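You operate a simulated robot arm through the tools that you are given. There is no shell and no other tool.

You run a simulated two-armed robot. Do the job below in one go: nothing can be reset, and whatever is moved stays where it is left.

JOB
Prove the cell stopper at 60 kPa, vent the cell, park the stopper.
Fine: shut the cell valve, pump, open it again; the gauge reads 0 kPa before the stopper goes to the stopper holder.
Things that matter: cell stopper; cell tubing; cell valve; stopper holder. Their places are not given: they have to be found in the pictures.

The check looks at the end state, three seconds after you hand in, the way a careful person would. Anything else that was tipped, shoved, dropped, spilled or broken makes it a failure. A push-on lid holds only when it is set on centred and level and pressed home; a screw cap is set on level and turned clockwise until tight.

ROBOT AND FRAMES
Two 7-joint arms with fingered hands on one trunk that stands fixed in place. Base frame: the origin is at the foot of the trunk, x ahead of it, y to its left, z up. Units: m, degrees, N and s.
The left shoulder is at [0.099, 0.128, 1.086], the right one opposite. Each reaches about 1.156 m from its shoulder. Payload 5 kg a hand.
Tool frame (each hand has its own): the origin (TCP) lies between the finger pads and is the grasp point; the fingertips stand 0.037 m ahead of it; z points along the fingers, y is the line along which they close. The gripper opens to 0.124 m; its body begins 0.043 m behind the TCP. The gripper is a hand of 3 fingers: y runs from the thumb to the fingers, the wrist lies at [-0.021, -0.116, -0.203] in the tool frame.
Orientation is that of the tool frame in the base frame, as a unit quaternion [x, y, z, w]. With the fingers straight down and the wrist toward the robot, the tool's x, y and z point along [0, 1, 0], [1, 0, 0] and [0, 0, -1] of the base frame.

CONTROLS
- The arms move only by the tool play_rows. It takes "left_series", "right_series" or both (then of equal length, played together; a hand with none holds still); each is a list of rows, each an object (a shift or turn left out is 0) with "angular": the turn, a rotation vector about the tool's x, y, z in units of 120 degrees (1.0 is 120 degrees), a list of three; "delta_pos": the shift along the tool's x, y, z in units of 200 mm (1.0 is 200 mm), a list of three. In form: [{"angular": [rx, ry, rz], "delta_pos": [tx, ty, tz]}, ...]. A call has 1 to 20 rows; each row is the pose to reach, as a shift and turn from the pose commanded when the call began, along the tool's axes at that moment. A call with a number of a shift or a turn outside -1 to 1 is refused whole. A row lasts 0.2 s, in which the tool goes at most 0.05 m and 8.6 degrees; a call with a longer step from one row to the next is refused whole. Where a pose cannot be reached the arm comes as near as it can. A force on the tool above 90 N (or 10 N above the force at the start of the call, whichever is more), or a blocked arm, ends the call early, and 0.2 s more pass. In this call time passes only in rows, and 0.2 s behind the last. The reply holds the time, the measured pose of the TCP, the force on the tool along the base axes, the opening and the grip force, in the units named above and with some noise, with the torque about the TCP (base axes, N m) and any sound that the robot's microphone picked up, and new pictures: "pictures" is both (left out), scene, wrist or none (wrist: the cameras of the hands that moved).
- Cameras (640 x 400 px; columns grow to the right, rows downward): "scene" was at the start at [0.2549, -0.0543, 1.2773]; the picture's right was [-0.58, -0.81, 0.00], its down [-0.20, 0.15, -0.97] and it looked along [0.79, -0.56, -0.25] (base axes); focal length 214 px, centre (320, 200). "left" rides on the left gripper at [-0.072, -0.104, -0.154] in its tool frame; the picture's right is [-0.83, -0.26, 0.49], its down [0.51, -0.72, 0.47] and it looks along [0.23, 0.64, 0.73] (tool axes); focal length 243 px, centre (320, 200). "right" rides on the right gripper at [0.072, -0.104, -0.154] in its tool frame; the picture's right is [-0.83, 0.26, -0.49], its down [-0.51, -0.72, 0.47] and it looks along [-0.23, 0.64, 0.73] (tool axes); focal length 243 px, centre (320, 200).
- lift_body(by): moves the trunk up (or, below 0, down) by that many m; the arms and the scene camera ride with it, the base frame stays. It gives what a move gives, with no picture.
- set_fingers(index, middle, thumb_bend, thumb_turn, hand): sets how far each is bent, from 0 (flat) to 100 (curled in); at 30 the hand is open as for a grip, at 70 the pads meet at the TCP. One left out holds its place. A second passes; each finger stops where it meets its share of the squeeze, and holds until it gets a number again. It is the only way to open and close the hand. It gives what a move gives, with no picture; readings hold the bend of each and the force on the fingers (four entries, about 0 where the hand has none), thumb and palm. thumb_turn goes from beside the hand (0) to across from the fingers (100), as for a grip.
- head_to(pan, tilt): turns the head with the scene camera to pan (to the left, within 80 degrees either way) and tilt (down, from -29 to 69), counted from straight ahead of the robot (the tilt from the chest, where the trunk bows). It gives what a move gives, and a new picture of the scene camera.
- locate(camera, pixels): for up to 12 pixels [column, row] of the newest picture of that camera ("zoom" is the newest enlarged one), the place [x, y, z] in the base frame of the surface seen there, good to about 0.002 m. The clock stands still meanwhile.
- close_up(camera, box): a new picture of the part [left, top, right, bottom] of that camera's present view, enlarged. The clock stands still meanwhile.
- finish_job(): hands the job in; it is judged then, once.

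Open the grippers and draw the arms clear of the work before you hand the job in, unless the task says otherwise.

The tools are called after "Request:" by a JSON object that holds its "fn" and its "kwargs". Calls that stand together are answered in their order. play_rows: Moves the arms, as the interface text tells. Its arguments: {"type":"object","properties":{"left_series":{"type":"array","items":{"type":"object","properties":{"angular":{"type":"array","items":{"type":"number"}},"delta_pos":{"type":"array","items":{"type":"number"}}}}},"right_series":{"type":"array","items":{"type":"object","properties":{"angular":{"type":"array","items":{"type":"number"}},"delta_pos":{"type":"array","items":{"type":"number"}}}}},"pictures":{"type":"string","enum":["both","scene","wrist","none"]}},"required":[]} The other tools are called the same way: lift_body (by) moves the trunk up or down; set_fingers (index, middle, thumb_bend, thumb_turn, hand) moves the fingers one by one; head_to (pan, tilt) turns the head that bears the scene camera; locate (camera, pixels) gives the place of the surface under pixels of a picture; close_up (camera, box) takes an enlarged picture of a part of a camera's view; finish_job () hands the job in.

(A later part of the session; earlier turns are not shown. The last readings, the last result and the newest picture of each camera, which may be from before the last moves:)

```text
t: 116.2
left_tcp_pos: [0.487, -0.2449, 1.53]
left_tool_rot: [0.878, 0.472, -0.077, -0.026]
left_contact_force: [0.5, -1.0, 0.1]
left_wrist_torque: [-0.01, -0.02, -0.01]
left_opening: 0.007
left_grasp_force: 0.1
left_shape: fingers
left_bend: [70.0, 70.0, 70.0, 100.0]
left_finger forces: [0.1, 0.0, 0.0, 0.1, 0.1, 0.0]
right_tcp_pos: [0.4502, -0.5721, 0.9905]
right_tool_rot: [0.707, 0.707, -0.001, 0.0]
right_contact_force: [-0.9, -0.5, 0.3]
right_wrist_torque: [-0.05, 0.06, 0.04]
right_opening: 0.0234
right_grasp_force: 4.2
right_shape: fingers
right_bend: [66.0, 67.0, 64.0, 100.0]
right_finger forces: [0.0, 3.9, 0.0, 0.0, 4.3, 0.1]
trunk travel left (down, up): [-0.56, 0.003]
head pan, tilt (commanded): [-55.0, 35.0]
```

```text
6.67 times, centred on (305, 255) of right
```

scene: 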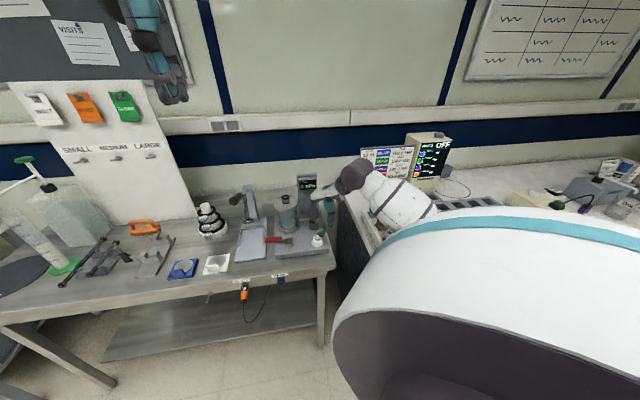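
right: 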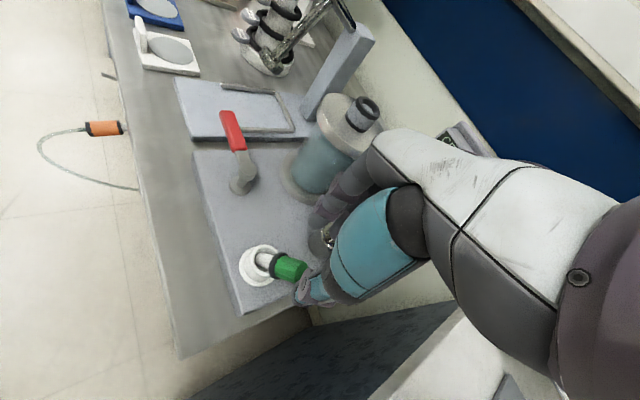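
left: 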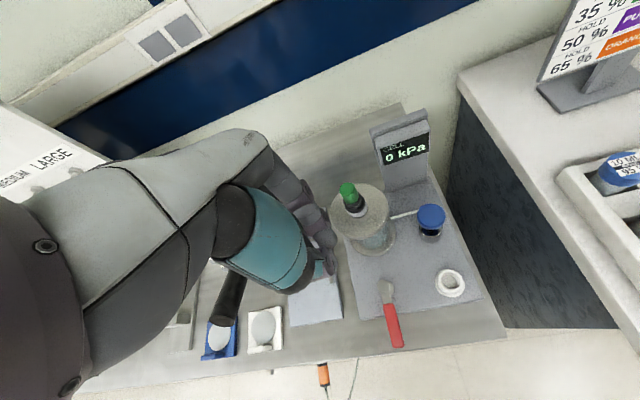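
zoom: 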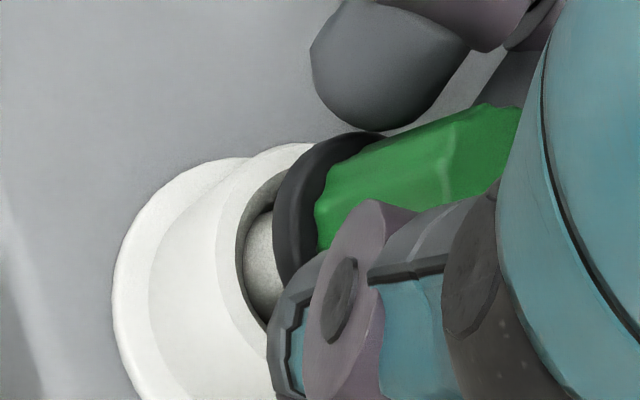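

The stopper still leans ~7° toward the image right, i.e. toward (−x,−y). I shift the hand (+4,+3) mm to bring it plumb.

Request:
{"fn": "play_rows", "kwargs": {"right_series": [{"delta_pos": [0.007, 0.01, 0]}, {"delta_pos": [0.015, 0.02, 0]}], "pictures": "none"}}

Request:
{"fn": "close_up", "kwargs": {"camera": "scene", "box": [308, 222, 332, 248]}}

Request:
{"fn": "close_up", "kwargs": {"camera": "right", "box": [270, 225, 340, 285]}}

```text
t: 116.8
left_tcp_pos: [0.4867, -0.2449, 1.5304]
left_tool_rot: [0.878, 0.472, -0.077, -0.027]
left_contact_force: [0.5, 0.0, -0.5]
left_wrist_torque: [0.02, 0.01, 0.0]
left_opening: 0.0071
left_grasp_force: 0.0
left_shape: fingers
left_bend: [70.0, 70.0, 70.0, 100.0]
left_finger forces: [0.0, 0.0, 0.0, 0.0, 0.1, 0.1]
right_tcp_pos: [0.4541, -0.5696, 0.9912]
right_tool_rot: [0.706, 0.708, 0.0, 0.001]
right_contact_force: [0.2, -1.7, -0.7]
right_wrist_torque: [-0.02, 0.0, 0.04]
right_opening: 0.023
right_grasp_force: 3.6
right_shape: fingers
right_bend: [66.0, 67.0, 64.0, 100.0]
right_finger forces: [0.0, 4.0, 0.0, 0.1, 4.1, 0.0]
trunk travel left (down, up): [-0.56, 0.003]
head pan, tilt (commanded): [-55.0, 35.0]
```

```text
15.38 times, centred on (320, 235) of scene
```

zoom: 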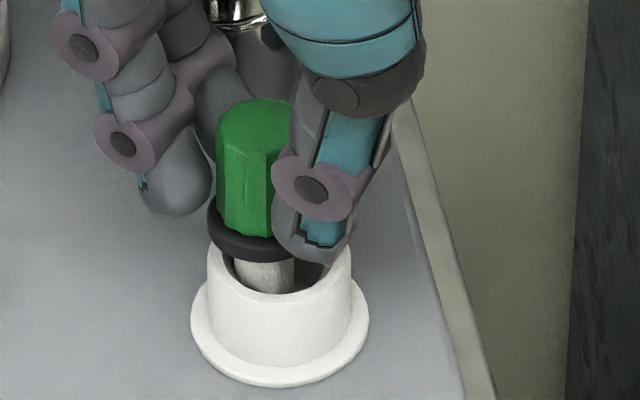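

```text
6.67 times, centred on (305, 255) of right
```

zoom: 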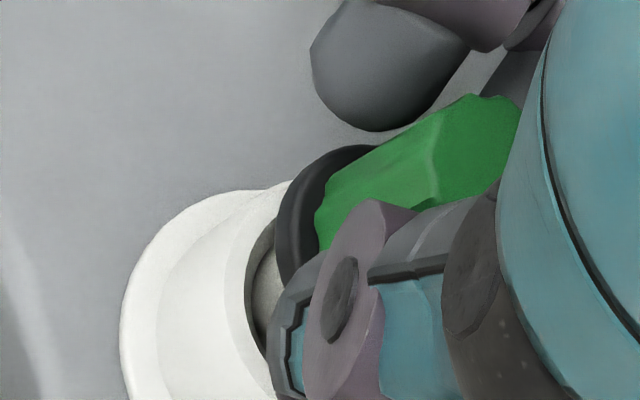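

It is close to plumb now. I measure front-surface points of knob and plug to see the remaining tilt in depth.

Request:
{"fn": "close_up", "kwargs": {"camera": "scene", "box": [308, 222, 332, 248]}}

Request:
{"fn": "locate", "kwargs": {"camera": "zoom", "pixels": [[250, 110], [245, 145], [245, 170], [245, 195], [245, 215], [220, 235], [250, 250], [262, 268], [262, 285], [225, 180], [285, 270], [240, 270]]}}

```text
15.38 times, centred on (320, 235) of scene
```

zoom: 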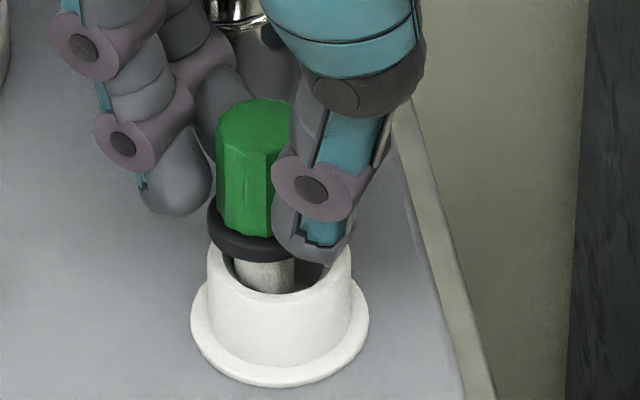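

```text
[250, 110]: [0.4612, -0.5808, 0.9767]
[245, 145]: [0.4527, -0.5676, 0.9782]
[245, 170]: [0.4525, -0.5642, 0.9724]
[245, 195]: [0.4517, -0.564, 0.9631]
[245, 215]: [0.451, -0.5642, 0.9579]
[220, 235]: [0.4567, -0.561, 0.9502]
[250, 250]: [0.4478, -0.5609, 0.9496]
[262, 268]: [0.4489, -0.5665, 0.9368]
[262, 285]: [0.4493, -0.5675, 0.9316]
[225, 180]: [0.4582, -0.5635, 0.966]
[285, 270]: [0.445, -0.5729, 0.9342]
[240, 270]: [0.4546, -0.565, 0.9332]
```

The tilt is small. I press down 3 mm softly so the flat plug foot settles on the floor, then look.

Request:
{"fn": "play_rows", "kwargs": {"right_series": [{"delta_pos": [-0.003, -0.005, 0.006]}, {"delta_pos": [-0.003, -0.008, 0.012]}, {"delta_pos": [-0.003, -0.008, 0.018]}], "pictures": "none"}}

Request:
{"fn": "close_up", "kwargs": {"camera": "scene", "box": [308, 222, 332, 248]}}

Request:
{"fn": "close_up", "kwargs": {"camera": "right", "box": [270, 225, 340, 285]}}

```text
t: 117.6
left_tcp_pos: [0.486, -0.2429, 1.5313]
left_tool_rot: [0.878, 0.472, -0.077, -0.027]
left_contact_force: [-0.8, 0.7, -0.2]
left_wrist_torque: [-0.01, -0.04, -0.01]
left_opening: 0.0074
left_grasp_force: 0.0
left_shape: fingers
left_bend: [70.0, 70.0, 70.0, 100.0]
left_finger forces: [0.1, 0.0, 0.0, 0.0, 0.1, 0.1]
right_tcp_pos: [0.4533, -0.5704, 0.9886]
right_tool_rot: [0.707, 0.708, 0.0, 0.001]
right_contact_force: [-0.2, -0.1, 6.3]
right_wrist_torque: [-0.06, 0.05, 0.04]
right_opening: 0.023
right_grasp_force: 5.2
right_shape: fingers
right_bend: [66.0, 67.0, 64.0, 100.0]
right_finger forces: [0.1, 4.5, 0.1, 0.1, 5.3, 0.0]
trunk travel left (down, up): [-0.56, 0.003]
head pan, tilt (commanded): [-55.0, 35.0]
```

```text
15.38 times, centred on (320, 235) of scene
```

zoom: 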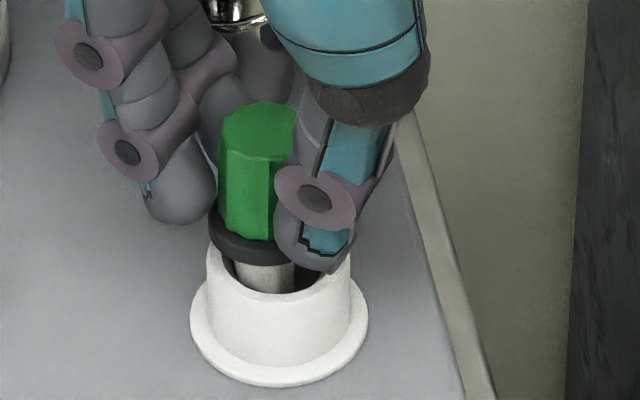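

```text
6.67 times, centred on (305, 255) of right
```

zoom: 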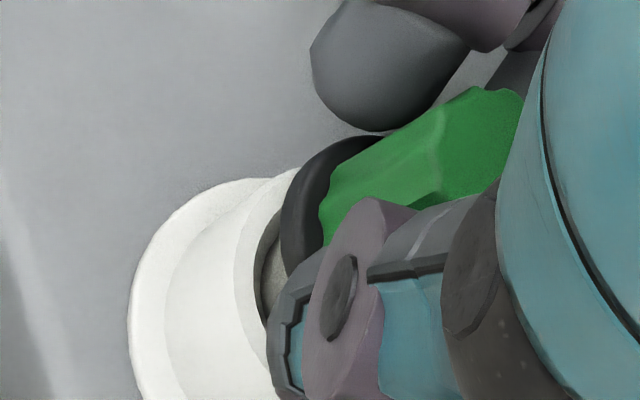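

Contact is 6 N straight down with the plug on the floor. I take off the vertical load and then relax the grip in very small, balanced steps.

Request:
{"fn": "play_rows", "kwargs": {"right_series": [{"delta_pos": [0, 0, -0.006]}, {"delta_pos": [0, 0, -0.011]}], "pictures": "none"}}

Request:
{"fn": "set_fingers", "kwargs": {"hand": "right", "index": 64, "middle": 67, "thumb_bend": 65}}

Request:
{"fn": "set_fingers", "kwargs": {"hand": "right", "index": 63, "middle": 66, "thumb_bend": 64}}

Request:
{"fn": "close_up", "kwargs": {"camera": "scene", "box": [308, 222, 332, 248]}}

```text
t: 118.2
left_tcp_pos: [0.4878, -0.2443, 1.5299]
left_tool_rot: [0.878, 0.472, -0.078, -0.027]
left_contact_force: [-0.8, -0.9, -0.7]
left_wrist_torque: [0.01, 0.0, -0.02]
left_opening: 0.0072
left_grasp_force: 0.0
left_shape: fingers
left_bend: [70.0, 70.0, 70.0, 100.0]
left_finger forces: [0.1, 0.0, 0.1, 0.0, 0.0, 0.0]
right_tcp_pos: [0.4531, -0.5695, 0.9898]
right_tool_rot: [0.707, 0.708, -0.002, 0.0]
right_contact_force: [-0.4, -0.3, -0.4]
right_wrist_torque: [0.04, 0.04, 0.02]
right_opening: 0.0224
right_grasp_force: 4.4
right_shape: fingers
right_bend: [66.0, 67.0, 64.0, 100.0]
right_finger forces: [0.1, 3.9, 0.0, 0.0, 4.0, 0.1]
trunk travel left (down, up): [-0.56, 0.003]
head pan, tilt (commanded): [-55.0, 35.0]
```

```text
t: 119.2
left_tcp_pos: [0.4864, -0.2452, 1.5294]
left_tool_rot: [0.877, 0.473, -0.078, -0.027]
left_contact_force: [-0.4, -0.3, -0.1]
left_wrist_torque: [-0.03, 0.01, -0.01]
left_opening: 0.0074
left_grasp_force: 0.0
left_shape: fingers
left_bend: [70.0, 70.0, 70.0, 100.0]
left_finger forces: [0.0, 0.0, 0.0, 0.0, 0.0, 0.0]
right_tcp_pos: [0.453, -0.5696, 0.9912]
right_tool_rot: [0.707, 0.708, 0.0, 0.0]
right_contact_force: [-0.9, 0.3, -0.7]
right_wrist_torque: [-0.01, 0.0, 0.0]
right_opening: 0.0254
right_grasp_force: 1.5
right_shape: fingers
right_bend: [64.0, 66.0, 64.0, 100.0]
right_finger forces: [0.0, 2.0, 0.0, 0.1, 1.9, 0.0]
trunk travel left (down, up): [-0.56, 0.003]
head pan, tilt (commanded): [-55.0, 35.0]
```

```text
t: 120.2
left_tcp_pos: [0.4868, -0.2451, 1.5314]
left_tool_rot: [0.877, 0.473, -0.077, -0.027]
left_contact_force: [-0.5, -0.7, -0.3]
left_wrist_torque: [0.0, 0.01, -0.02]
left_opening: 0.0072
left_grasp_force: 0.0
left_shape: fingers
left_bend: [70.0, 70.0, 70.0, 100.0]
left_finger forces: [0.0, 0.0, 0.0, 0.1, 0.0, 0.0]
right_tcp_pos: [0.4533, -0.5686, 0.9919]
right_tool_rot: [0.707, 0.708, 0.0, 0.001]
right_contact_force: [0.2, 0.0, 0.1]
right_wrist_torque: [0.02, -0.04, 0.01]
right_opening: 0.0272
right_grasp_force: 1.3
right_shape: fingers
right_bend: [63.0, 65.0, 63.0, 100.0]
right_finger forces: [0.1, 1.0, 0.0, 0.1, 1.0, 0.0]
trunk travel left (down, up): [-0.56, 0.003]
head pan, tilt (commanded): [-55.0, 35.0]
```

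```text
15.38 times, centred on (320, 235) of scene
```

zoom: 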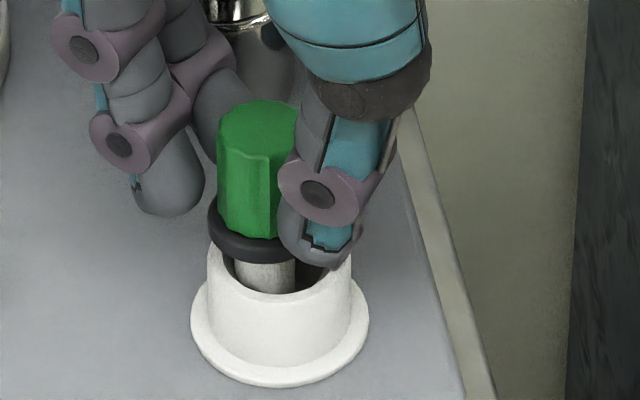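

Still upright with only 1 N of contact. I open two more small balanced steps.

Request:
{"fn": "set_fingers", "kwargs": {"hand": "right", "index": 62, "middle": 65, "thumb_bend": 63}}

Request:
{"fn": "close_up", "kwargs": {"camera": "scene", "box": [308, 222, 332, 248]}}

Request:
{"fn": "set_fingers", "kwargs": {"hand": "right", "index": 61, "middle": 64, "thumb_bend": 62}}

Request:
{"fn": "close_up", "kwargs": {"camera": "scene", "box": [308, 222, 332, 248]}}

```text
t: 121.2
left_tcp_pos: [0.4871, -0.2444, 1.53]
left_tool_rot: [0.878, 0.472, -0.078, -0.027]
left_contact_force: [0.8, -0.2, 0.0]
left_wrist_torque: [0.04, -0.02, -0.01]
left_opening: 0.0073
left_grasp_force: 0.0
left_shape: fingers
left_bend: [70.0, 70.0, 70.0, 100.0]
left_finger forces: [0.1, 0.0, 0.1, 0.0, 0.0, 0.0]
right_tcp_pos: [0.453, -0.5695, 0.9917]
right_tool_rot: [0.707, 0.707, -0.001, 0.0]
right_contact_force: [0.5, -0.1, 0.0]
right_wrist_torque: [0.0, 0.02, 0.01]
right_opening: 0.0291
right_grasp_force: 0.1
right_shape: fingers
right_bend: [62.0, 65.0, 63.0, 100.0]
right_finger forces: [0.1, 0.4, 0.0, 0.0, 0.4, 0.0]
trunk travel left (down, up): [-0.56, 0.003]
head pan, tilt (commanded): [-55.0, 35.0]
```

```text
15.38 times, centred on (320, 235) of scene
```

zoom: 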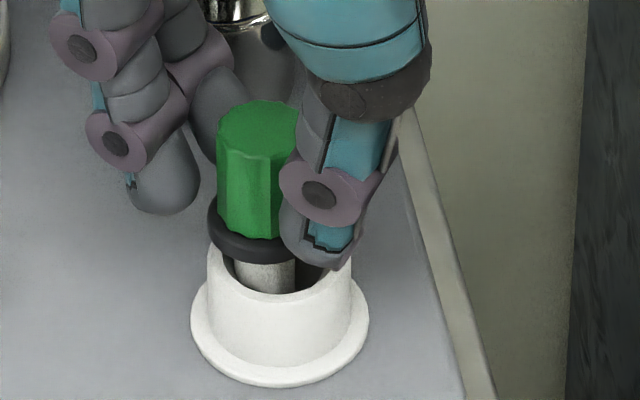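

```text
t: 122.2
left_tcp_pos: [0.4871, -0.244, 1.5303]
left_tool_rot: [0.878, 0.472, -0.077, -0.027]
left_contact_force: [-0.5, -0.2, -0.1]
left_wrist_torque: [0.0, -0.02, 0.0]
left_opening: 0.0071
left_grasp_force: 0.2
left_shape: fingers
left_bend: [70.0, 70.0, 70.0, 100.0]
left_finger forces: [0.1, 0.0, 0.1, 0.1, 0.0, 0.1]
right_tcp_pos: [0.453, -0.5701, 0.9922]
right_tool_rot: [0.707, 0.708, -0.001, 0.001]
right_contact_force: [0.1, -0.6, 0.1]
right_wrist_torque: [-0.03, -0.02, 0.0]
right_opening: 0.0317
right_grasp_force: 0.0
right_shape: fingers
right_bend: [61.0, 64.0, 62.0, 100.0]
right_finger forces: [0.1, 0.0, 0.0, 0.0, 0.0, 0.1]
trunk travel left (down, up): [-0.56, 0.003]
head pan, tilt (commanded): [-55.0, 35.0]
```

```text
15.38 times, centred on (320, 235) of scene
```

zoom: 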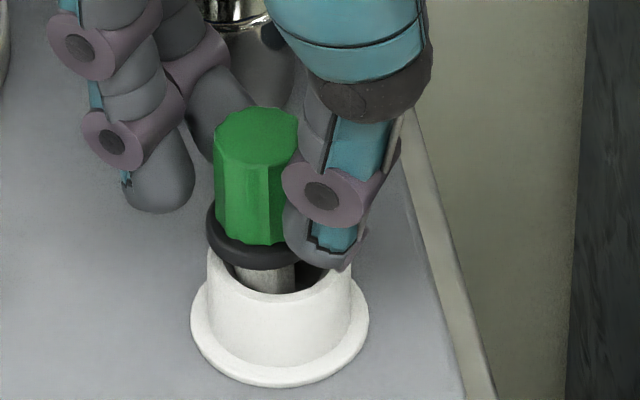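

Contact is zero and the stopper settled ~1.7 mm onto the floor, still standing. I open one more small step and check that it stays.

Request:
{"fn": "set_fingers", "kwargs": {"hand": "right", "index": 60, "middle": 63, "thumb_bend": 61}}

Request:
{"fn": "close_up", "kwargs": {"camera": "scene", "box": [308, 222, 332, 248]}}

Request:
{"fn": "close_up", "kwargs": {"camera": "right", "box": [270, 225, 340, 285]}}

```text
t: 123.2
left_tcp_pos: [0.4854, -0.2449, 1.5308]
left_tool_rot: [0.877, 0.473, -0.078, -0.027]
left_contact_force: [-0.7, 0.3, 0.3]
left_wrist_torque: [0.02, 0.05, 0.03]
left_opening: 0.0071
left_grasp_force: 0.1
left_shape: fingers
left_bend: [70.0, 70.0, 70.0, 100.0]
left_finger forces: [0.1, 0.0, 0.0, 0.1, 0.0, 0.0]
right_tcp_pos: [0.4535, -0.5705, 0.9912]
right_tool_rot: [0.707, 0.707, 0.0, 0.001]
right_contact_force: [-0.1, 0.1, -0.2]
right_wrist_torque: [0.02, 0.0, -0.01]
right_opening: 0.0345
right_grasp_force: 0.1
right_shape: fingers
right_bend: [60.0, 63.0, 61.0, 100.0]
right_finger forces: [0.0, 0.0, 0.1, 0.0, 0.0, 0.1]
trunk travel left (down, up): [-0.56, 0.003]
head pan, tilt (commanded): [-55.0, 35.0]
```

```text
15.38 times, centred on (320, 235) of scene
```

zoom: 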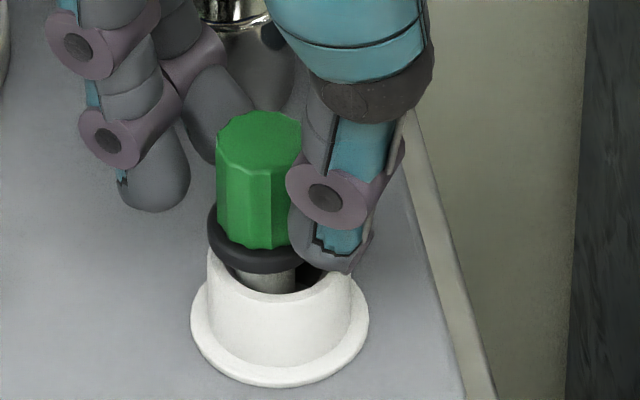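

```text
6.67 times, centred on (305, 255) of right
```

zoom: 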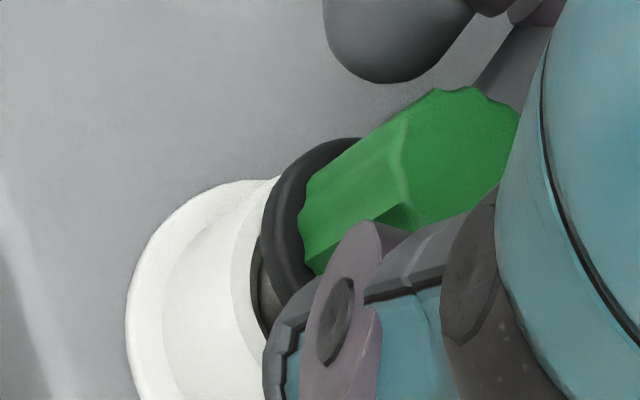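

The plug end is rounded, so it cannot balance free in the wide cup; it should rest against the cup wall on its leaning side. I regrip softly, then slide the stopper toward the thumb-side wall (−x) so that it is supported nearly upright.

Request:
{"fn": "set_fingers", "kwargs": {"hand": "right", "index": 65, "middle": 68, "thumb_bend": 66}}

Request:
{"fn": "play_rows", "kwargs": {"right_series": [{"delta_pos": [0, -0.01, 0.0]}, {"delta_pos": [0, -0.02, 0.004]}], "pictures": "none"}}

Request:
{"fn": "close_up", "kwargs": {"camera": "scene", "box": [308, 222, 332, 248]}}

Request:
{"fn": "close_up", "kwargs": {"camera": "right", "box": [270, 225, 340, 285]}}

```text
t: 124.2
left_tcp_pos: [0.4861, -0.2447, 1.5305]
left_tool_rot: [0.878, 0.472, -0.078, -0.027]
left_contact_force: [0.0, 0.5, 0.1]
left_wrist_torque: [0.0, 0.0, 0.01]
left_opening: 0.0072
left_grasp_force: 0.0
left_shape: fingers
left_bend: [70.0, 70.0, 70.0, 100.0]
left_finger forces: [0.0, 0.0, 0.0, 0.0, 0.1, 0.0]
right_tcp_pos: [0.453, -0.57, 0.9921]
right_tool_rot: [0.706, 0.708, 0.0, 0.0]
right_contact_force: [-0.1, -0.3, -0.6]
right_wrist_torque: [-0.01, 0.03, 0.01]
right_opening: 0.0244
right_grasp_force: 3.0
right_shape: fingers
right_bend: [64.0, 67.0, 64.0, 100.0]
right_finger forces: [0.6, 2.0, 0.0, 0.1, 2.6, 0.1]
trunk travel left (down, up): [-0.56, 0.003]
head pan, tilt (commanded): [-55.0, 35.0]
```

```text
t: 124.8
left_tcp_pos: [0.4866, -0.245, 1.5308]
left_tool_rot: [0.878, 0.473, -0.077, -0.026]
left_contact_force: [-0.3, -0.1, -0.5]
left_wrist_torque: [0.02, 0.0, 0.01]
left_opening: 0.0071
left_grasp_force: 0.0
left_shape: fingers
left_bend: [70.0, 70.0, 70.0, 100.0]
left_finger forces: [0.0, 0.1, 0.0, 0.0, 0.0, 0.0]
right_tcp_pos: [0.4491, -0.5693, 0.9909]
right_tool_rot: [0.707, 0.707, 0.0, 0.0]
right_contact_force: [0.7, -0.4, 1.2]
right_wrist_torque: [-0.02, -0.05, -0.01]
right_opening: 0.024
right_grasp_force: 3.3
right_shape: fingers
right_bend: [64.0, 67.0, 64.0, 100.0]
right_finger forces: [0.5, 2.5, 0.0, 0.0, 2.6, 0.1]
trunk travel left (down, up): [-0.56, 0.003]
head pan, tilt (commanded): [-55.0, 35.0]
```

```text
15.38 times, centred on (320, 235) of scene
```

zoom: 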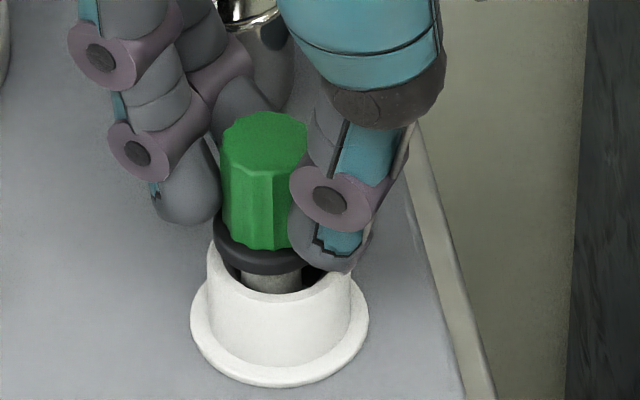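

```text
6.67 times, centred on (305, 255) of right
```

zoom: 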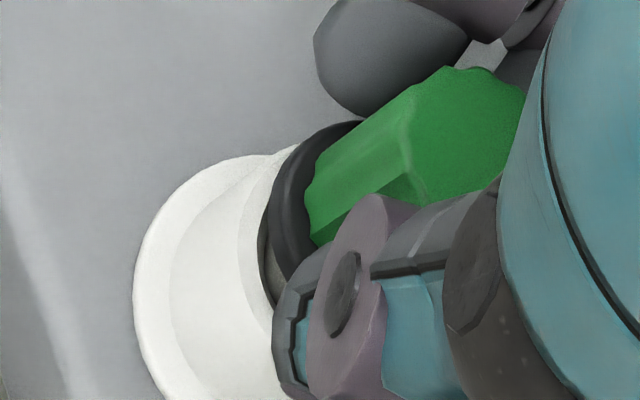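

The stopper leans ~4–5° toward +y. I lift it 2 mm, tilt the hand 6° about tool y so the plug foot swings toward the +y wall, shift +y 2 mm and lower again, so the wall supports it nearly upright.

Request:
{"fn": "play_rows", "kwargs": {"right_series": [{"delta_pos": [0, 0, -0.01]}, {"delta_pos": [0, 0, -0.01], "angular": [0, 0.025, 0]}, {"delta_pos": [0, 0, -0.01], "angular": [0, 0.05, 0]}, {"delta_pos": [0.01, 0, -0.01], "angular": [0, 0.05, 0]}, {"delta_pos": [0.012, 0, 0.0], "angular": [0, 0.05, 0]}], "pictures": "none"}}

Request:
{"fn": "close_up", "kwargs": {"camera": "scene", "box": [308, 222, 332, 248]}}

Request:
{"fn": "close_up", "kwargs": {"camera": "right", "box": [270, 225, 340, 285]}}

```text
t: 126.0
left_tcp_pos: [0.4861, -0.2437, 1.5309]
left_tool_rot: [0.878, 0.472, -0.077, -0.027]
left_contact_force: [-0.4, 0.1, 1.0]
left_wrist_torque: [0.0, -0.01, 0.0]
left_opening: 0.0071
left_grasp_force: 0.0
left_shape: fingers
left_bend: [70.0, 70.0, 70.0, 100.0]
left_finger forces: [0.0, 0.0, 0.1, 0.0, 0.1, 0.0]
right_tcp_pos: [0.451, -0.568, 0.9916]
right_tool_rot: [0.706, 0.706, 0.037, -0.036]
right_contact_force: [1.8, -4.8, 7.3]
right_wrist_torque: [-0.24, -0.14, -0.02]
right_opening: 0.024
right_grasp_force: 6.5
right_shape: fingers
right_bend: [65.0, 66.0, 64.0, 100.0]
right_finger forces: [0.4, 9.6, 0.1, 0.0, 2.5, 0.0]
trunk travel left (down, up): [-0.56, 0.003]
head pan, tilt (commanded): [-55.0, 35.0]
```

```text
15.38 times, centred on (320, 235) of scene
```

zoom: 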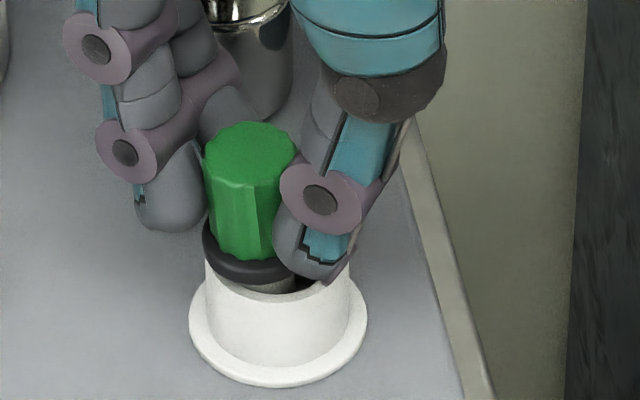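

```text
6.67 times, centred on (305, 255) of right
```

zoom: 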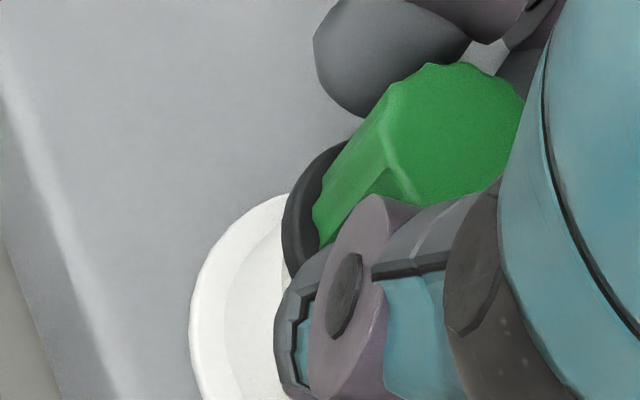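

The stopper's lean did not improve; I measure its axis from the right camera's view of the knob top and flange before adjusting.

Request:
{"fn": "locate", "kwargs": {"camera": "zoom", "pixels": [[430, 75], [470, 75], [515, 105], [480, 170], [420, 185], [395, 130], [450, 130], [340, 200], [365, 150], [330, 160], [295, 230], [300, 260]]}}

Request:
{"fn": "close_up", "kwargs": {"camera": "scene", "box": [308, 222, 332, 248]}}

Request:
{"fn": "locate", "kwargs": {"camera": "zoom", "pixels": [[250, 155], [215, 150], [250, 125], [290, 145], [250, 185], [225, 200], [225, 235], [250, 250], [210, 250], [240, 275], [275, 287], [255, 285]]}}

```text
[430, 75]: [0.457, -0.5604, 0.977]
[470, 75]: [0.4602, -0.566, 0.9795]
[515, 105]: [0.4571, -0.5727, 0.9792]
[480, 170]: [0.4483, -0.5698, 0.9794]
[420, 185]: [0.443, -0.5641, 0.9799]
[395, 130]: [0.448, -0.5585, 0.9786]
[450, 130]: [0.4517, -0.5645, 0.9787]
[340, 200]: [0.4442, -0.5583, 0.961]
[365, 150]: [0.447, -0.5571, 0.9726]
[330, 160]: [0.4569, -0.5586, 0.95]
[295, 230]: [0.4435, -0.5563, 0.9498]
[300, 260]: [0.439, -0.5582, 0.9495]
```

```text
15.38 times, centred on (320, 235) of scene
```

zoom: 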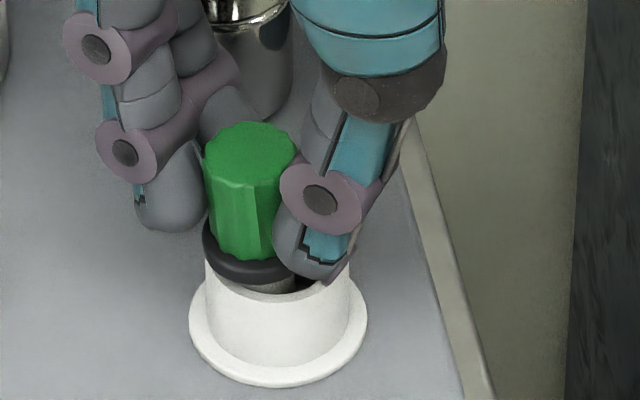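

```text
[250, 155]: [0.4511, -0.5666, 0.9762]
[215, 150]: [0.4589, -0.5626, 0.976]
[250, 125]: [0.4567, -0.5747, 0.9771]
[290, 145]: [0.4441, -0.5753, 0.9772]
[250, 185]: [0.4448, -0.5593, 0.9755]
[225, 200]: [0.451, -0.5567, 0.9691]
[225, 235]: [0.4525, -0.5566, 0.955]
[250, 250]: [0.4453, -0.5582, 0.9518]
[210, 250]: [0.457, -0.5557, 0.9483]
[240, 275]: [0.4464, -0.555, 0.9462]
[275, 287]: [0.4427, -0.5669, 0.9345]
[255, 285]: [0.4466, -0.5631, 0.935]
```

The knob top is level within ~5° and the plug foot stands on the floor against the +y wall — exactly the supported position I want. I take off most of the load (1.5 mm up) and open in small balanced steps.

Request:
{"fn": "play_rows", "kwargs": {"right_series": [{"delta_pos": [0, 0, -0.004]}, {"delta_pos": [-0.002, 0, -0.009]}], "pictures": "none"}}

Request:
{"fn": "set_fingers", "kwargs": {"hand": "right", "index": 64, "middle": 66, "thumb_bend": 64}}

Request:
{"fn": "close_up", "kwargs": {"camera": "scene", "box": [308, 222, 332, 248]}}

Request:
{"fn": "set_fingers", "kwargs": {"hand": "right", "index": 62, "middle": 64, "thumb_bend": 62}}

Request:
{"fn": "close_up", "kwargs": {"camera": "scene", "box": [308, 222, 332, 248]}}

```text
t: 126.6
left_tcp_pos: [0.4866, -0.2431, 1.5297]
left_tool_rot: [0.878, 0.472, -0.077, -0.028]
left_contact_force: [0.3, 0.1, -0.8]
left_wrist_torque: [-0.03, -0.01, -0.01]
left_opening: 0.0072
left_grasp_force: 0.0
left_shape: fingers
left_bend: [70.0, 70.0, 70.0, 100.0]
left_finger forces: [0.0, 0.0, 0.1, 0.1, 0.0, 0.0]
right_tcp_pos: [0.4488, -0.5688, 0.9923]
right_tool_rot: [0.705, 0.707, 0.035, -0.037]
right_contact_force: [3.0, -2.4, 3.7]
right_wrist_torque: [-0.14, -0.17, 0.01]
right_opening: 0.024
right_grasp_force: 5.6
right_shape: fingers
right_bend: [64.0, 66.0, 64.0, 100.0]
right_finger forces: [0.7, 7.6, 0.0, 0.0, 1.8, 0.0]
trunk travel left (down, up): [-0.56, 0.003]
head pan, tilt (commanded): [-55.0, 35.0]
```

```text
t: 127.6
left_tcp_pos: [0.4865, -0.2442, 1.5303]
left_tool_rot: [0.877, 0.473, -0.078, -0.027]
left_contact_force: [0.3, 0.5, -0.1]
left_wrist_torque: [0.0, 0.0, 0.0]
left_opening: 0.0074
left_grasp_force: 0.0
left_shape: fingers
left_bend: [70.0, 70.0, 70.0, 100.0]
left_finger forces: [0.1, 0.0, 0.1, 0.0, 0.1, 0.0]
right_tcp_pos: [0.4491, -0.5689, 0.9918]
right_tool_rot: [0.706, 0.707, 0.036, -0.036]
right_contact_force: [0.1, -1.4, 2.2]
right_wrist_torque: [-0.02, -0.07, -0.01]
right_opening: 0.0252
right_grasp_force: 1.7
right_shape: fingers
right_bend: [64.0, 66.0, 64.0, 100.0]
right_finger forces: [0.3, 3.1, 0.0, 0.1, 0.6, 0.0]
trunk travel left (down, up): [-0.56, 0.003]
head pan, tilt (commanded): [-55.0, 35.0]
```

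```text
15.38 times, centred on (320, 235) of scene
```

zoom: 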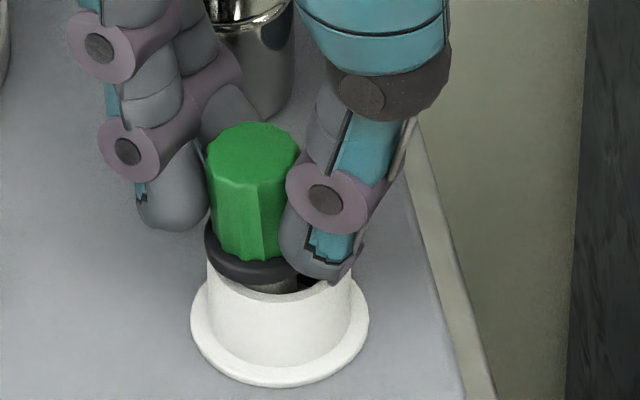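

```text
t: 128.6
left_tcp_pos: [0.4865, -0.2445, 1.5296]
left_tool_rot: [0.878, 0.472, -0.077, -0.026]
left_contact_force: [-0.5, -0.5, 0.0]
left_wrist_torque: [0.0, -0.01, -0.03]
left_opening: 0.0073
left_grasp_force: 0.1
left_shape: fingers
left_bend: [70.0, 70.0, 70.0, 100.0]
left_finger forces: [0.0, 0.0, 0.1, 0.1, 0.0, 0.0]
right_tcp_pos: [0.4484, -0.5693, 0.9907]
right_tool_rot: [0.706, 0.706, 0.037, -0.036]
right_contact_force: [0.2, -0.3, 0.5]
right_wrist_torque: [-0.01, -0.01, -0.03]
right_opening: 0.03
right_grasp_force: 0.0
right_shape: fingers
right_bend: [62.0, 64.0, 62.0, 100.0]
right_finger forces: [0.0, 0.0, 0.1, 0.0, 0.0, 0.0]
trunk travel left (down, up): [-0.56, 0.003]
head pan, tilt (commanded): [-55.0, 35.0]
```

```text
15.38 times, centred on (320, 235) of scene
```

zoom: 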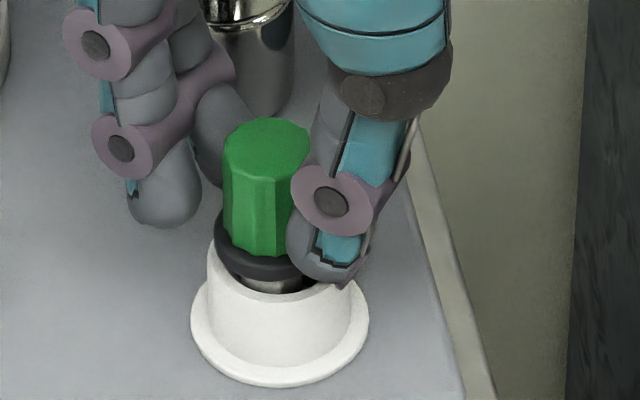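

Contact is zero and the stopper stands almost upright. I open another small step and see whether it stays.

Request:
{"fn": "set_fingers", "kwargs": {"hand": "right", "index": 61, "middle": 63, "thumb_bend": 60}}

Request:
{"fn": "close_up", "kwargs": {"camera": "scene", "box": [308, 222, 332, 248]}}

Request:
{"fn": "close_up", "kwargs": {"camera": "right", "box": [270, 225, 340, 285]}}

```text
t: 129.6
left_tcp_pos: [0.4864, -0.2433, 1.5306]
left_tool_rot: [0.877, 0.473, -0.078, -0.026]
left_contact_force: [0.6, 0.0, -0.4]
left_wrist_torque: [0.0, 0.02, -0.01]
left_opening: 0.007
left_grasp_force: 0.0
left_shape: fingers
left_bend: [70.0, 70.0, 70.0, 100.0]
left_finger forces: [0.0, 0.1, 0.1, 0.0, 0.0, 0.0]
right_tcp_pos: [0.4495, -0.5684, 0.9913]
right_tool_rot: [0.706, 0.707, 0.036, -0.037]
right_contact_force: [0.1, -0.8, 0.6]
right_wrist_torque: [0.0, -0.01, 0.02]
right_opening: 0.0345
right_grasp_force: 0.0
right_shape: fingers
right_bend: [61.0, 63.0, 60.0, 100.0]
right_finger forces: [0.0, 0.0, 0.1, 0.1, 0.0, 0.1]
trunk travel left (down, up): [-0.56, 0.003]
head pan, tilt (commanded): [-55.0, 35.0]
```

```text
15.38 times, centred on (320, 235) of scene
```

zoom: 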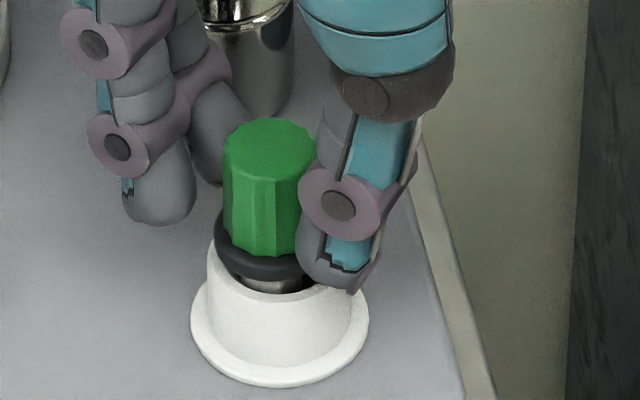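

```text
6.67 times, centred on (305, 255) of right
```

zoom: 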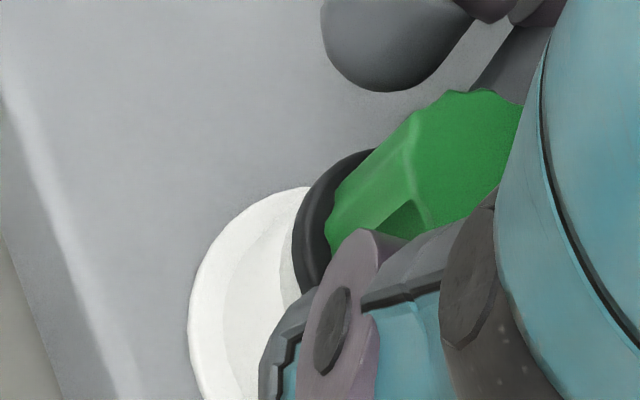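

The stopper stayed put while the thumb moved away: it stands by itself. I open further in small steps.

Request:
{"fn": "set_fingers", "kwargs": {"hand": "right", "index": 58, "middle": 60, "thumb_bend": 57}}

Request:
{"fn": "close_up", "kwargs": {"camera": "scene", "box": [308, 222, 332, 248]}}

Request:
{"fn": "locate", "kwargs": {"camera": "zoom", "pixels": [[235, 150], [265, 125], [300, 145], [265, 165], [250, 240], [230, 235], [255, 270], [225, 250], [285, 285], [265, 285]]}}

```text
t: 130.6
left_tcp_pos: [0.4868, -0.2442, 1.5311]
left_tool_rot: [0.878, 0.472, -0.078, -0.027]
left_contact_force: [-0.3, -0.7, -0.2]
left_wrist_torque: [-0.03, 0.01, 0.0]
left_opening: 0.0073
left_grasp_force: 0.0
left_shape: fingers
left_bend: [70.0, 70.0, 70.0, 100.0]
left_finger forces: [0.1, 0.0, 0.0, 0.0, 0.1, 0.1]
right_tcp_pos: [0.4495, -0.5674, 0.991]
right_tool_rot: [0.706, 0.707, 0.036, -0.036]
right_contact_force: [0.4, 1.2, -0.4]
right_wrist_torque: [0.01, -0.01, 0.02]
right_opening: 0.0467
right_grasp_force: 0.1
right_shape: fingers
right_bend: [57.0, 60.0, 56.0, 100.0]
right_finger forces: [0.0, 0.0, 0.0, 0.1, 0.1, 0.0]
trunk travel left (down, up): [-0.56, 0.003]
head pan, tilt (commanded): [-55.0, 35.0]
```

```text
15.38 times, centred on (320, 235) of scene
```

zoom: 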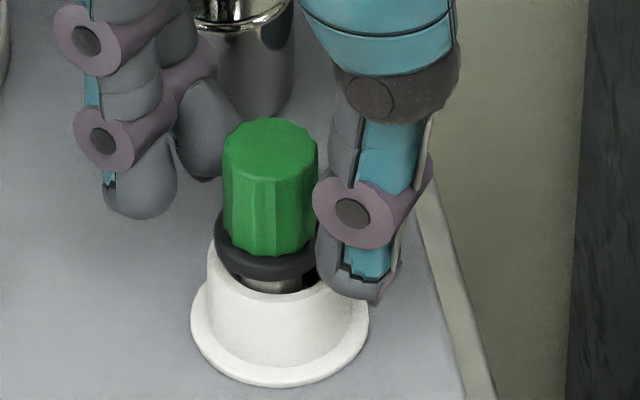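

```text
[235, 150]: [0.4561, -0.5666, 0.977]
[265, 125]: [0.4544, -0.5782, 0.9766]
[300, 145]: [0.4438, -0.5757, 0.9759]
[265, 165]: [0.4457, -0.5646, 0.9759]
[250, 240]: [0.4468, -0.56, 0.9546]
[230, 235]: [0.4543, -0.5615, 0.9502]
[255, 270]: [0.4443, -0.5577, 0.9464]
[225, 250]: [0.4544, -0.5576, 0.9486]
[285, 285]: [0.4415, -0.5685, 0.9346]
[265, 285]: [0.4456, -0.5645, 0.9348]
```

The stopper stands upright and free (top face level within ~3°, centre ≈(0.450,-0.571)). I open the fingers wider, away from it, and check again.

Request:
{"fn": "set_fingers", "kwargs": {"hand": "right", "index": 51, "middle": 52, "thumb_bend": 48}}

Request:
{"fn": "close_up", "kwargs": {"camera": "scene", "box": [304, 215, 336, 250]}}

Request:
{"fn": "close_up", "kwargs": {"camera": "right", "box": [240, 200, 380, 300]}}

```text
t: 131.6
left_tcp_pos: [0.4872, -0.2446, 1.5302]
left_tool_rot: [0.878, 0.472, -0.077, -0.027]
left_contact_force: [0.4, -0.6, 0.8]
left_wrist_torque: [-0.02, -0.03, 0.01]
left_opening: 0.0072
left_grasp_force: 0.0
left_shape: fingers
left_bend: [70.0, 70.0, 70.0, 100.0]
left_finger forces: [0.0, 0.1, 0.1, 0.0, 0.0, 0.1]
right_tcp_pos: [0.4496, -0.569, 0.9919]
right_tool_rot: [0.706, 0.707, 0.037, -0.036]
right_contact_force: [-0.3, -0.3, -0.1]
right_wrist_torque: [-0.02, 0.0, 0.0]
right_opening: 0.0682
right_grasp_force: 0.1
right_shape: fingers
right_bend: [51.0, 52.0, 48.0, 100.0]
right_finger forces: [0.0, 0.0, 0.0, 0.0, 0.1, 0.0]
trunk travel left (down, up): [-0.56, 0.003]
head pan, tilt (commanded): [-55.0, 35.0]
```

```text
11.43 times, centred on (320, 232) of scene
```

zoom: 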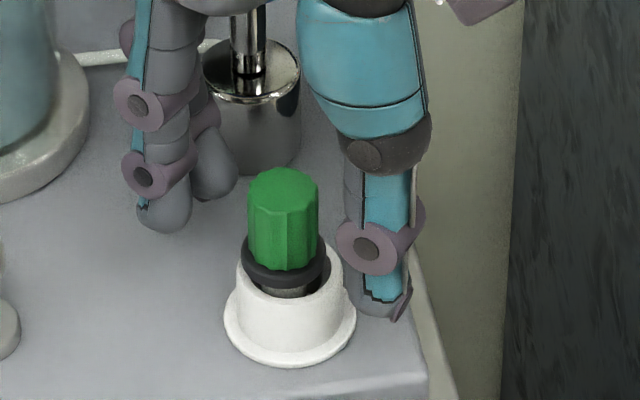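

```text
4.00 times, centred on (310, 250) of right
```

zoom: 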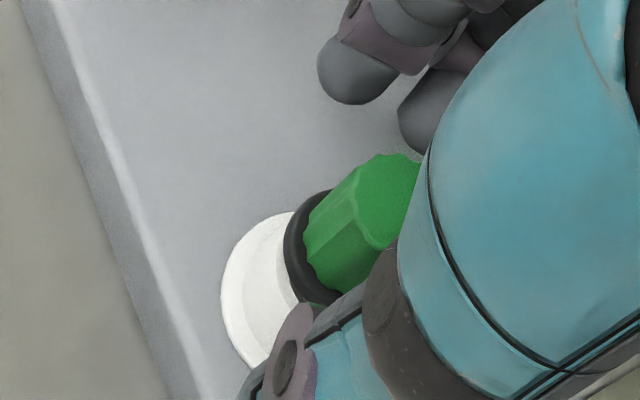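

The stopper stands upright in the holder with the fingers clear all round. I withdraw the hand straight up, slowly at first.

Request:
{"fn": "play_rows", "kwargs": {"right_series": [{"delta_pos": [0.003, 0, -0.03]}, {"delta_pos": [0.006, 0, -0.06]}, {"delta_pos": [0.01, 0, -0.1]}, {"delta_pos": [0.015, 0, -0.15]}, {"delta_pos": [0.022, 0, -0.22]}, {"delta_pos": [0.032, 0, -0.32]}, {"delta_pos": [0.046, 0, -0.46]}, {"delta_pos": [0.062, 0, -0.62]}], "pictures": "both"}}

Request:
{"fn": "close_up", "kwargs": {"camera": "scene", "box": [285, 175, 345, 255]}}

Request:
{"fn": "close_up", "kwargs": {"camera": "right", "box": [200, 180, 360, 320]}}

```text
t: 133.4
left_tcp_pos: [0.4866, -0.2427, 1.5304]
left_tool_rot: [0.877, 0.473, -0.077, -0.026]
left_contact_force: [0.6, 0.5, -0.7]
left_wrist_torque: [-0.01, 0.0, 0.02]
left_opening: 0.0073
left_grasp_force: 0.1
left_shape: fingers
left_bend: [70.0, 70.0, 70.0, 100.0]
left_finger forces: [0.0, 0.0, 0.0, 0.0, 0.1, 0.0]
right_tcp_pos: [0.4498, -0.5704, 1.1164]
right_tool_rot: [0.705, 0.707, 0.036, -0.035]
right_contact_force: [0.5, 0.2, -1.3]
right_wrist_torque: [0.0, -0.03, -0.01]
right_opening: 0.0687
right_grasp_force: 0.1
right_shape: fingers
right_bend: [51.0, 52.0, 48.0, 100.0]
right_finger forces: [0.1, 0.1, 0.0, 0.0, 0.0, 0.1]
trunk travel left (down, up): [-0.56, 0.003]
head pan, tilt (commanded): [-55.0, 35.0]
```

scene: 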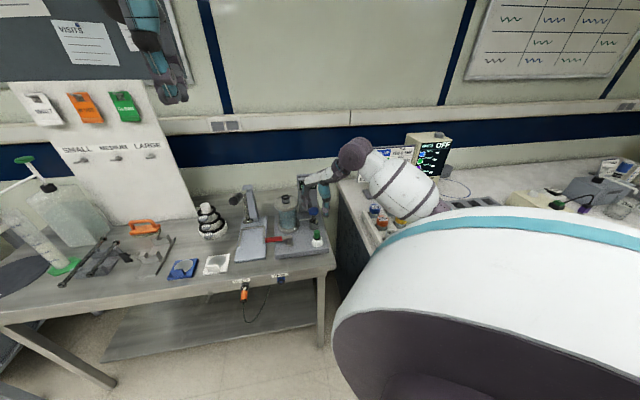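
right: 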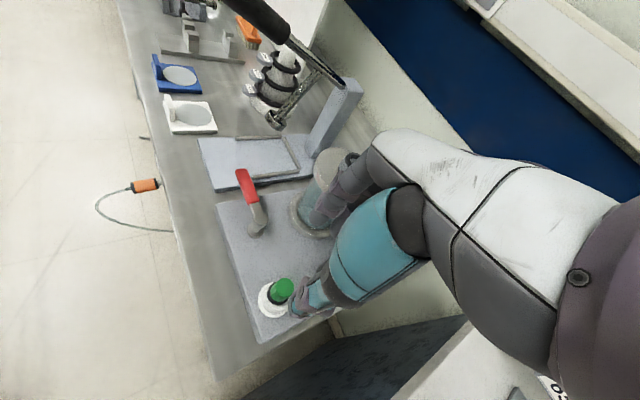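

```text
5.00 times, centred on (315, 215) of scene
```

zoom: 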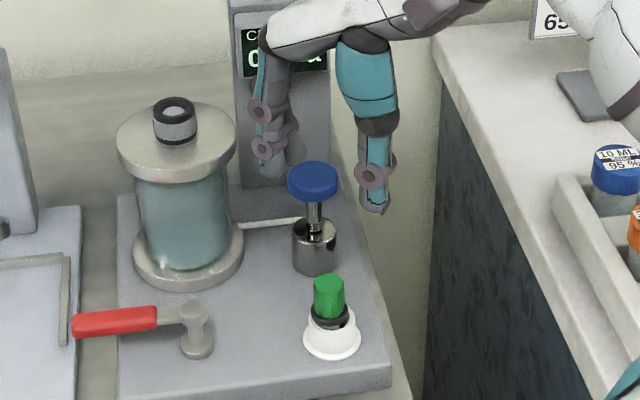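

```text
2.86 times, centred on (280, 250) of right
```

zoom: 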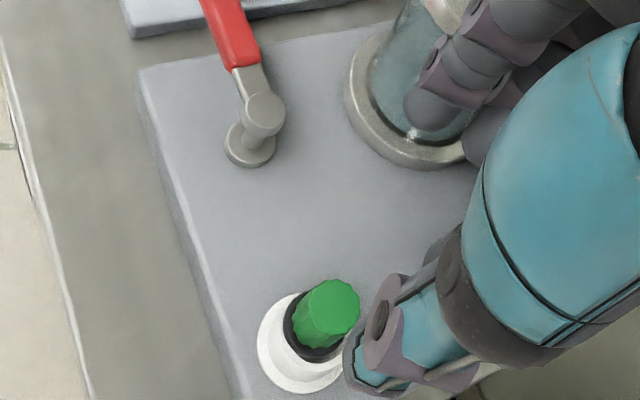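

The stopper stands upright in the holder, the valve is open and nothing else has moved. I raise the right hand well clear.

Request:
{"fn": "play_rows", "kwargs": {"right_series": [{"delta_pos": [0.015, 0, -0.15]}, {"delta_pos": [0.035, 0, -0.35]}, {"delta_pos": [0.055, 0, -0.55]}, {"delta_pos": [0.075, 0, -0.75]}, {"delta_pos": [0.095, 0, -0.95]}], "pictures": "none"}}

Request:
{"fn": "set_fingers", "kwargs": {"hand": "right", "index": 30, "middle": 30, "thumb_bend": 30}}

Request:
{"fn": "set_fingers", "kwargs": {"hand": "left", "index": 30, "middle": 30, "thumb_bend": 30}}

Request:
{"fn": "play_rows", "kwargs": {"right_series": [{"delta_pos": [-0.1, 0.0, -0.15]}, {"delta_pos": [-0.25, 0.0, -0.3]}, {"delta_pos": [-0.4, 0.0, -0.4]}, {"delta_pos": [-0.5, 0.0, -0.4]}], "pictures": "both"}}

Request:
{"fn": "close_up", "kwargs": {"camera": "scene", "box": [250, 160, 350, 260]}}

```text
t: 134.6
left_tcp_pos: [0.4878, -0.2437, 1.5304]
left_tool_rot: [0.878, 0.472, -0.077, -0.026]
left_contact_force: [0.6, -0.9, 0.4]
left_wrist_torque: [-0.03, 0.0, 0.0]
left_opening: 0.0071
left_grasp_force: 0.1
left_shape: fingers
left_bend: [70.0, 70.0, 70.0, 100.0]
left_finger forces: [0.1, 0.0, 0.0, 0.1, 0.0, 0.1]
right_tcp_pos: [0.45, -0.5691, 1.3065]
right_tool_rot: [0.705, 0.707, 0.036, -0.037]
right_contact_force: [0.0, -0.5, -0.4]
right_wrist_torque: [-0.02, 0.03, -0.01]
right_opening: 0.0685
right_grasp_force: 0.1
right_shape: fingers
right_bend: [51.0, 52.0, 48.0, 100.0]
right_finger forces: [0.0, 0.0, 0.0, 0.0, 0.0, 0.0]
trunk travel left (down, up): [-0.56, 0.003]
head pan, tilt (commanded): [-55.0, 35.0]
```

```text
t: 135.6
left_tcp_pos: [0.4858, -0.2436, 1.5306]
left_tool_rot: [0.877, 0.473, -0.079, -0.027]
left_contact_force: [0.0, 0.0, 0.5]
left_wrist_torque: [0.0, -0.01, -0.03]
left_opening: 0.0072
left_grasp_force: 0.0
left_shape: fingers
left_bend: [70.0, 70.0, 70.0, 100.0]
left_finger forces: [0.1, 0.0, 0.0, 0.0, 0.0, 0.1]
right_tcp_pos: [0.449, -0.5682, 1.306]
right_tool_rot: [0.706, 0.707, 0.036, -0.037]
right_contact_force: [-0.1, -0.6, -0.1]
right_wrist_torque: [0.0, -0.01, 0.0]
right_opening: 0.1282
right_grasp_force: 0.1
right_shape: fingers
right_bend: [30.0, 30.0, 30.0, 98.0]
right_finger forces: [0.1, 0.0, 0.1, 0.0, 0.0, 0.1]
trunk travel left (down, up): [-0.56, 0.003]
head pan, tilt (commanded): [-55.0, 35.0]
```

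```text
t: 136.6
left_tcp_pos: [0.4868, -0.2432, 1.5302]
left_tool_rot: [0.878, 0.472, -0.077, -0.027]
left_contact_force: [-1.1, 0.1, -0.4]
left_wrist_torque: [0.0, -0.01, 0.01]
left_opening: 0.1286
left_grasp_force: 0.1
left_shape: fingers
left_bend: [30.0, 30.0, 30.0, 98.0]
left_finger forces: [0.0, 0.0, 0.0, 0.0, 0.0, 0.0]
right_tcp_pos: [0.4507, -0.5684, 1.3052]
right_tool_rot: [0.706, 0.707, 0.036, -0.036]
right_contact_force: [0.3, 0.3, 0.3]
right_wrist_torque: [-0.02, 0.01, -0.01]
right_opening: 0.1287
right_grasp_force: 0.0
right_shape: fingers
right_bend: [30.0, 30.0, 30.0, 98.0]
right_finger forces: [0.1, 0.0, 0.1, 0.0, 0.0, 0.1]
trunk travel left (down, up): [-0.56, 0.003]
head pan, tilt (commanded): [-55.0, 35.0]
```

```text
t: 137.6
left_tcp_pos: [0.4875, -0.2443, 1.5292]
left_tool_rot: [0.878, 0.472, -0.078, -0.028]
left_contact_force: [-0.9, -0.7, 0.3]
left_wrist_torque: [0.02, 0.0, 0.0]
left_opening: 0.1284
left_grasp_force: 0.0
left_shape: fingers
left_bend: [30.0, 30.0, 30.0, 98.0]
left_finger forces: [0.0, 0.0, 0.1, 0.0, 0.0, 0.0]
right_tcp_pos: [0.4487, -0.6782, 1.3773]
right_tool_rot: [0.706, 0.707, 0.036, -0.036]
right_contact_force: [0.1, -0.1, -0.9]
right_wrist_torque: [-0.02, -0.03, 0.03]
right_opening: 0.1281
right_grasp_force: 0.0
right_shape: fingers
right_bend: [30.0, 30.0, 30.0, 98.0]
right_finger forces: [0.1, 0.0, 0.0, 0.1, 0.0, 0.0]
trunk travel left (down, up): [-0.56, 0.003]
head pan, tilt (commanded): [-55.0, 35.0]
```

scene: 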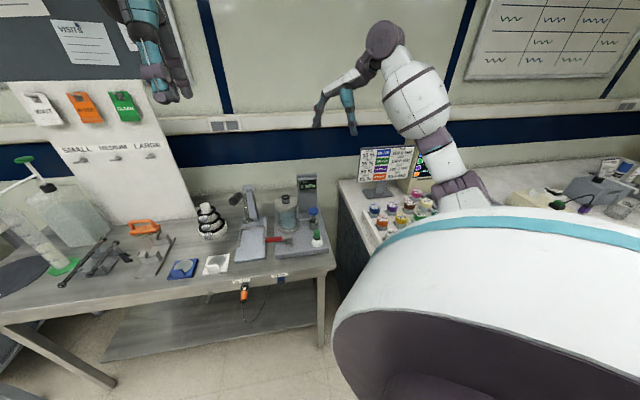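
right: 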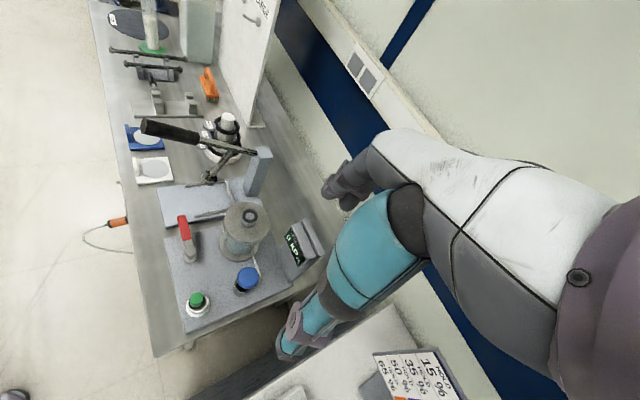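

```text
4.00 times, centred on (300, 210) of scene
```

zoom: 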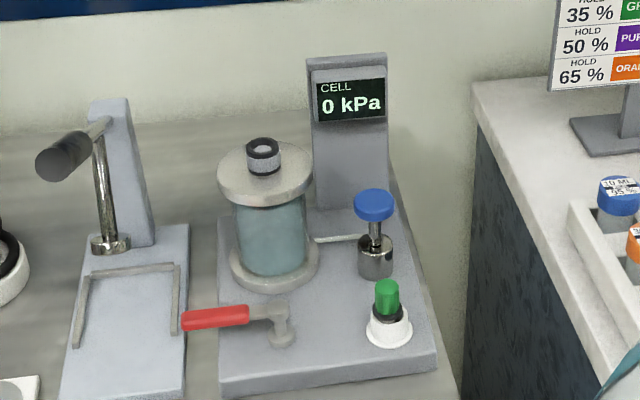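

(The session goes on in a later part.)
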